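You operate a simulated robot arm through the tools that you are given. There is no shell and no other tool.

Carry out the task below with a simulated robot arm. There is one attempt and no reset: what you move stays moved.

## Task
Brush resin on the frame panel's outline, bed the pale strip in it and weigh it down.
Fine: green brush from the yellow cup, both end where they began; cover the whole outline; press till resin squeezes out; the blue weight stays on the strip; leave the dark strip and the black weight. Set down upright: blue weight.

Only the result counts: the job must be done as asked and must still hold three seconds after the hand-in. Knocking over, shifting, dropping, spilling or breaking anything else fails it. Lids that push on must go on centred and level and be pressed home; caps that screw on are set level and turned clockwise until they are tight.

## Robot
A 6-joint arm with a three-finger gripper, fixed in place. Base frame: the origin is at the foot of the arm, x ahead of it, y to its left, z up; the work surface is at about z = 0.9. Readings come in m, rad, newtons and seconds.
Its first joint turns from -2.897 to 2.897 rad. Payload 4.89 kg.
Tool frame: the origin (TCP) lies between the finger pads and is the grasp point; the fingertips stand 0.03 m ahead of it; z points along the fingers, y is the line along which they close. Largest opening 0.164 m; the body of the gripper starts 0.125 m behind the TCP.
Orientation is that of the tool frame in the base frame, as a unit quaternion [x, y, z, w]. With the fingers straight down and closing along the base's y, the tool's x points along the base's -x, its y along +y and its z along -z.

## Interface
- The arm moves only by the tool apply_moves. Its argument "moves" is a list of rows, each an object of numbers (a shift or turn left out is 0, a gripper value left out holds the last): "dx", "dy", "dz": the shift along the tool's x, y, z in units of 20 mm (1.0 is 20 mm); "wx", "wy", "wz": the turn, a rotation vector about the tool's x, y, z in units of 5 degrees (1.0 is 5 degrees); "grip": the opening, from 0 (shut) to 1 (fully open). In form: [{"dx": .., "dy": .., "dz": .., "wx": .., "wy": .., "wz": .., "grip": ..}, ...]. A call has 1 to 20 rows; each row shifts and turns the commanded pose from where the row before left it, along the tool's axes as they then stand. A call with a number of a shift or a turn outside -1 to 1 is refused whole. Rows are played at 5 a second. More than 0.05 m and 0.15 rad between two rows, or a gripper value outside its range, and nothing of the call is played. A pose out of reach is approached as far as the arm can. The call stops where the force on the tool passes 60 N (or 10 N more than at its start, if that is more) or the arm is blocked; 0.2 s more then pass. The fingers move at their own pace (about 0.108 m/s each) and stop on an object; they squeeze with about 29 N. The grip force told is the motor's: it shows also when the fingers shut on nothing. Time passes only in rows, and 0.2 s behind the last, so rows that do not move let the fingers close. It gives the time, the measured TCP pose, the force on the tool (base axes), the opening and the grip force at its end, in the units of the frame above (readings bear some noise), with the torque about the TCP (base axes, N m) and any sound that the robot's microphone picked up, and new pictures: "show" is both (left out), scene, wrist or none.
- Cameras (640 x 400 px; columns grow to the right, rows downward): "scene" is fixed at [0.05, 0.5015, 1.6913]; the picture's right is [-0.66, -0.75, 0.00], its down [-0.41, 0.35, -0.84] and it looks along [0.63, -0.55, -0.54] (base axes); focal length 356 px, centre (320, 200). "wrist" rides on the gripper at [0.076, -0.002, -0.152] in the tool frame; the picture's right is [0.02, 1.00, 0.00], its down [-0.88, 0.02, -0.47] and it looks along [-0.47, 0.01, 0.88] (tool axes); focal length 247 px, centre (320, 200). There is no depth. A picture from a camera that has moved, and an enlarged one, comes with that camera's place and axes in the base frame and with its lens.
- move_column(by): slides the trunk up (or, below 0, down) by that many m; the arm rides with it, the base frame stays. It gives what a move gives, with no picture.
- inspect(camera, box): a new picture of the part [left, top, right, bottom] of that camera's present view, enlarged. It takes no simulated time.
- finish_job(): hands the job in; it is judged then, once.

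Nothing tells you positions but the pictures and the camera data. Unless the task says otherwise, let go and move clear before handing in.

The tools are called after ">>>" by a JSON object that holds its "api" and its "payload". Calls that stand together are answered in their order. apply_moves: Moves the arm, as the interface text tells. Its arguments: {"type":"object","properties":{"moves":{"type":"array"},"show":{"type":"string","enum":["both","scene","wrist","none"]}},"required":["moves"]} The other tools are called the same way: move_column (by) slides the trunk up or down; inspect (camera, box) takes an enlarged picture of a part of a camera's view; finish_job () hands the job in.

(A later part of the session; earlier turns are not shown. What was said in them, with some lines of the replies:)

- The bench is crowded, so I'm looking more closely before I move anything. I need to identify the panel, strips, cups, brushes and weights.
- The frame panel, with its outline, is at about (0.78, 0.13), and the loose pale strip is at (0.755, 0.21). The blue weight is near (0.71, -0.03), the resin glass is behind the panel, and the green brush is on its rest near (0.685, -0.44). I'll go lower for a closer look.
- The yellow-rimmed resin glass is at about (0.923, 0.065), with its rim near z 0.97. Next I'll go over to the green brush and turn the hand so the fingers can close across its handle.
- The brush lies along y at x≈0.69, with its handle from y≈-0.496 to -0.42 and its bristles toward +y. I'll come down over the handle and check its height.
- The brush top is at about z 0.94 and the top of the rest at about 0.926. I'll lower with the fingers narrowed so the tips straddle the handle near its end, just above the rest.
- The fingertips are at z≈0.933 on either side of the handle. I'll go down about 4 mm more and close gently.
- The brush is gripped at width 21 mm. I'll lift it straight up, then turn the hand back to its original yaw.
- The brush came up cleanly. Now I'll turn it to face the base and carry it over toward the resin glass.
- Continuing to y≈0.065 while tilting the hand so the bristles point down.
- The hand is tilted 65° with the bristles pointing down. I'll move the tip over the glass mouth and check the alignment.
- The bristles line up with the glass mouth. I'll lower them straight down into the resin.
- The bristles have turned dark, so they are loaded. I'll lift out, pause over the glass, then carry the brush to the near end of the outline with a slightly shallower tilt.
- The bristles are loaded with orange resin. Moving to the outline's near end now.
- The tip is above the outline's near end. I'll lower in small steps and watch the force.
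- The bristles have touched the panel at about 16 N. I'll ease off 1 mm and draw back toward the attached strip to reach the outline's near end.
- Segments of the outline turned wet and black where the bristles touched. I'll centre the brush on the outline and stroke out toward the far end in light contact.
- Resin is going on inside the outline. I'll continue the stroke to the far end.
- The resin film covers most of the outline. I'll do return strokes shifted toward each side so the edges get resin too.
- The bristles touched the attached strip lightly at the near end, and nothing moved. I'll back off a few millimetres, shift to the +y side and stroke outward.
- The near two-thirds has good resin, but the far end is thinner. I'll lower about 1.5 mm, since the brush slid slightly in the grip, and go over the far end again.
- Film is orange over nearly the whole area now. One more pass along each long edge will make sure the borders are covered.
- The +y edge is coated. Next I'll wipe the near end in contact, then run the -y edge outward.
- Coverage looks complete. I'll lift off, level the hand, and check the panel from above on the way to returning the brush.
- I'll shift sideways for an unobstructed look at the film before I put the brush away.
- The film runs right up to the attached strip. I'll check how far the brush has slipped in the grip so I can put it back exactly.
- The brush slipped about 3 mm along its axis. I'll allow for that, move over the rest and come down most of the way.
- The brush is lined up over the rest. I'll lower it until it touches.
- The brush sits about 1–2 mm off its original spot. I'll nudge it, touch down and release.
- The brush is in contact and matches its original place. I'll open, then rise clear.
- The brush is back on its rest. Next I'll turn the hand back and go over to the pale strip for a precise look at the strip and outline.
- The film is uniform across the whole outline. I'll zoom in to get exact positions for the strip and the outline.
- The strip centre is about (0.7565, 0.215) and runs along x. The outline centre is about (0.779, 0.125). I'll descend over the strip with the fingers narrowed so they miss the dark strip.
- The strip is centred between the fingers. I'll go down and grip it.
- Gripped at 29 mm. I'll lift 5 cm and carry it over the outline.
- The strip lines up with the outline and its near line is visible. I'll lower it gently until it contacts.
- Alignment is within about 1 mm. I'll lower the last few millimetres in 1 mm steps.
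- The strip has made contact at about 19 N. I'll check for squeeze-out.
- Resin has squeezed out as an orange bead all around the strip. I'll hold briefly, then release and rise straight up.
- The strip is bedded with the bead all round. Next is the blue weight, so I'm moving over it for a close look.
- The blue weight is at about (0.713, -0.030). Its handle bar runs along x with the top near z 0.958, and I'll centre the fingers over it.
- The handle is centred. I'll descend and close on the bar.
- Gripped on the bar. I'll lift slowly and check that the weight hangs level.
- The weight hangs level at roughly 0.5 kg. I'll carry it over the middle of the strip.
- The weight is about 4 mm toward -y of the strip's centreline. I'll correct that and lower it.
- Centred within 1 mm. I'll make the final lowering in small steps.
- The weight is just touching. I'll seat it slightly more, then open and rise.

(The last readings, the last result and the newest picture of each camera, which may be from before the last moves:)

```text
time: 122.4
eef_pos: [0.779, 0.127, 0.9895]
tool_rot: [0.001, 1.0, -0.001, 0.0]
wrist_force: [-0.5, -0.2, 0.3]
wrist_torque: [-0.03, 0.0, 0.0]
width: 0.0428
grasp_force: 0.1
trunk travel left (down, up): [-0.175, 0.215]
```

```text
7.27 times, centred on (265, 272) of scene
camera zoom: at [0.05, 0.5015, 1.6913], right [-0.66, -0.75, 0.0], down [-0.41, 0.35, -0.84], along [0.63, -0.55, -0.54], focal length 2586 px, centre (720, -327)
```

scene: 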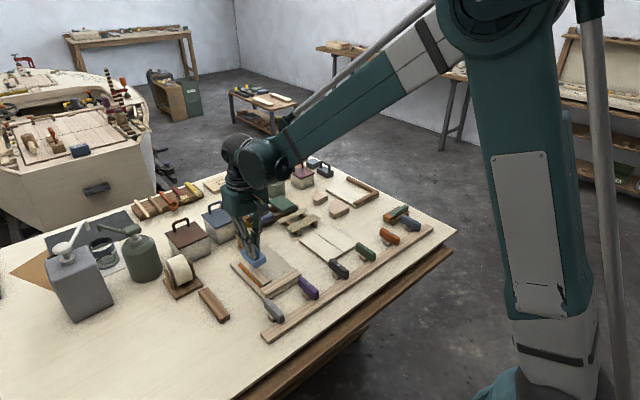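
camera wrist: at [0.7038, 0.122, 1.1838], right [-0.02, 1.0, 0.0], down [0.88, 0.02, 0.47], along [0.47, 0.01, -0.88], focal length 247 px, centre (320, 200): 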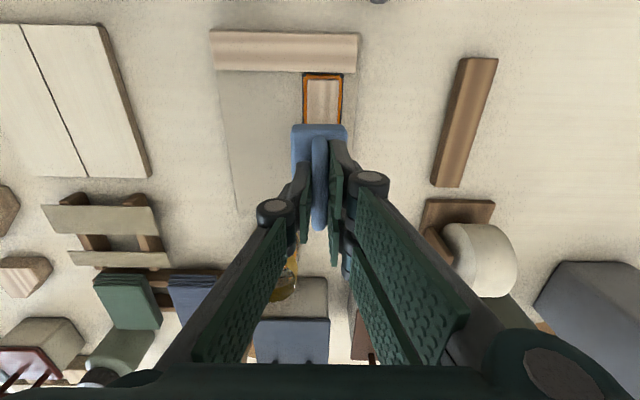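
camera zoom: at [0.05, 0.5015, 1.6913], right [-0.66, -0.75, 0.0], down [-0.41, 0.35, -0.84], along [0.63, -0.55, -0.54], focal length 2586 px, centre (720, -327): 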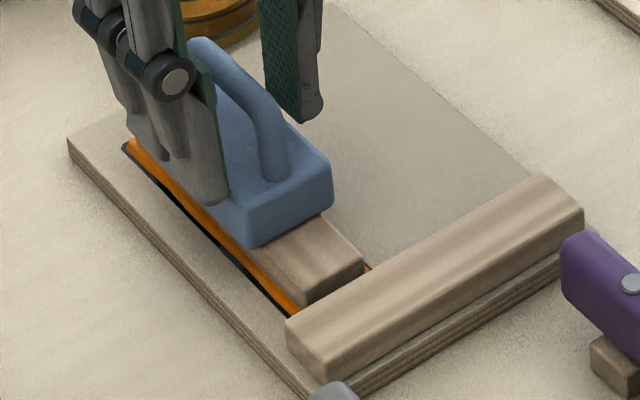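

The weight stands level on the strip. I'll rise straight up and check everything.

>>> {"api": "apply_moves", "payload": {"moves": [{"dz": -0.4}, {"dz": -0.8}, {"dz": -1}, {"dz": -1}, {"dz": -1}, {"dz": -1}, {"dz": -1}, {"dx": 1, "dz": -1}, {"dx": 1, "dz": -1}, {"dx": 1, "dz": -1}, {"dx": 1, "dz": -1}, {"dx": 1, "dz": -1}, {"dx": 1}, {}]}}

>>> {"api": "inspect", "payload": {"camera": "scene", "box": [210, 215, 320, 310]}}

>>> {"api": "inspect", "payload": {"camera": "wrist", "box": [240, 100, 420, 260]}}

>>> {"api": "inspect", "payload": {"camera": "scene", "box": [280, 145, 460, 258]}}

```text
time: 125.4
eef_pos: [0.6578, 0.1265, 1.2147]
tool_rot: [0.0, 1.0, 0.001, 0.0]
wrist_force: [-0.8, -0.4, 0.9]
wrist_torque: [0.03, -0.06, -0.01]
width: 0.0427
grasp_force: 0.1
trunk travel left (down, up): [-0.175, 0.215]
camera wrist: at [0.5815, 0.1248, 1.3676], right [-0.02, 1.0, 0.0], down [0.88, 0.02, 0.47], along [0.47, 0.01, -0.88], focal length 247 px, centre (320, 200)
```

scene: 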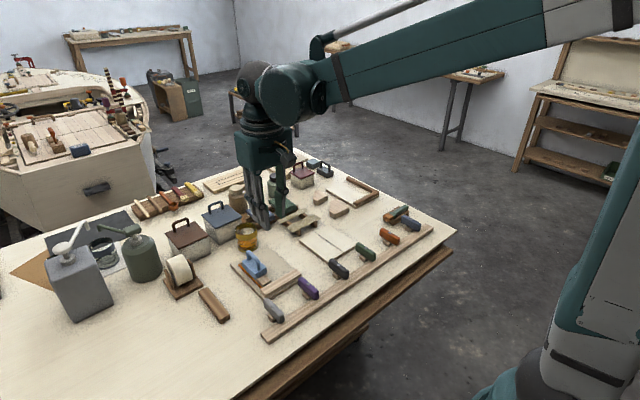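
wrist: 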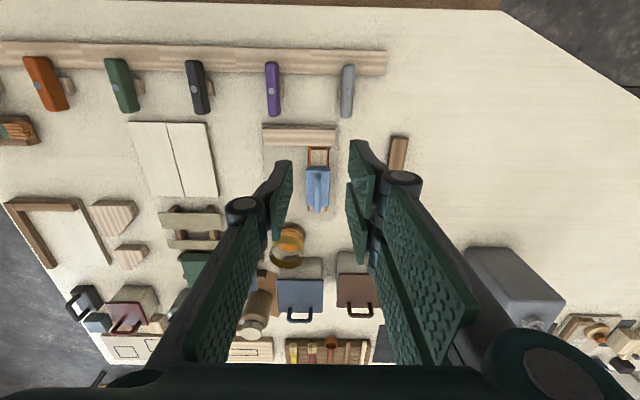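

```text
4.21 times, centred on (265, 262) of scene
camera zoom: at [0.05, 0.5015, 1.6913], right [-0.66, -0.75, 0.0], down [-0.41, 0.35, -0.84], along [0.63, -0.55, -0.54], focal length 1497 px, centre (552, -63)
```

zoom: 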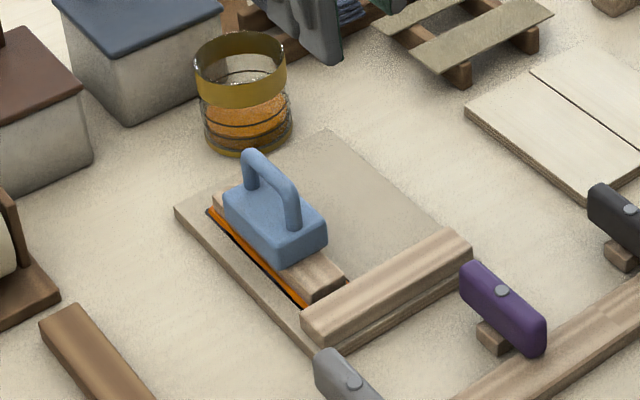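

```text
2.50 times, centred on (330, 180) of wrist
camera zoom: at [0.5815, 0.1248, 1.3676], right [-0.02, 1.0, 0.0], down [0.88, 0.02, 0.47], along [0.47, 0.01, -0.88], focal length 617 px, centre (295, 250)
```

zoom: 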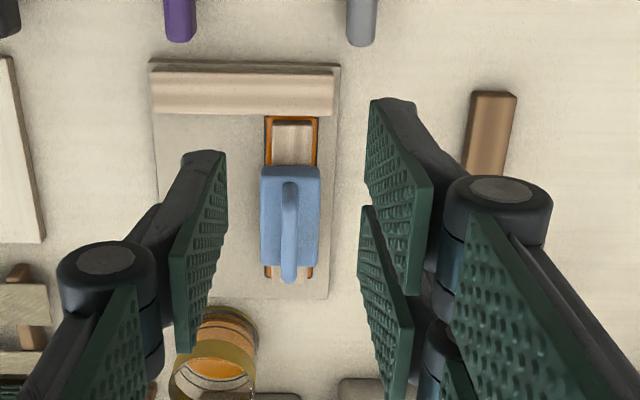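

```text
3.54 times, centred on (370, 202) of scene
camera zoom: at [0.05, 0.5015, 1.6913], right [-0.66, -0.75, 0.0], down [-0.41, 0.35, -0.84], along [0.63, -0.55, -0.54], focal length 1259 px, centre (143, 195)
```

zoom: 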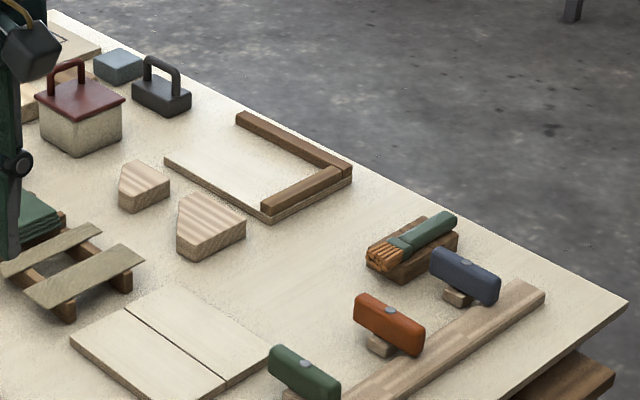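

The strip is bedded with a resin bead all round, and the blue weight stands upright on it. The brush is on its rest, the glass hasn't moved, and the dark strip and black weight are untouched. The gripper is empty and clear, so I'm handing in.

>>> {"api": "finish_job", "payload": {}}

```text
The job is handed in.
```

The job is handed in, and by the last pictures everything was done as asked.

- **Resin:** I loaded the green brush from the yellow cup and coated the whole outline on the frame panel. The film looked even from above.
- **Pale strip:** It lies inside the outline. I pressed it down with about 19 N, and resin squeezed out along every side I could see.
- **Blue weight:** It stands upright on the middle of the strip.
- **Brush and cup:** The brush slipped about 3 mm in the grip during the work. I allowed for that and put it back on its rest, within 1–2 mm of where it began as far as I can measure. The cup did not move.
- **Everything else:** The dark strip and the black weight were left alone. While brushing, the bristles pushed against the attached strip with about 13 N, but I saw no shift in the panel or that strip.
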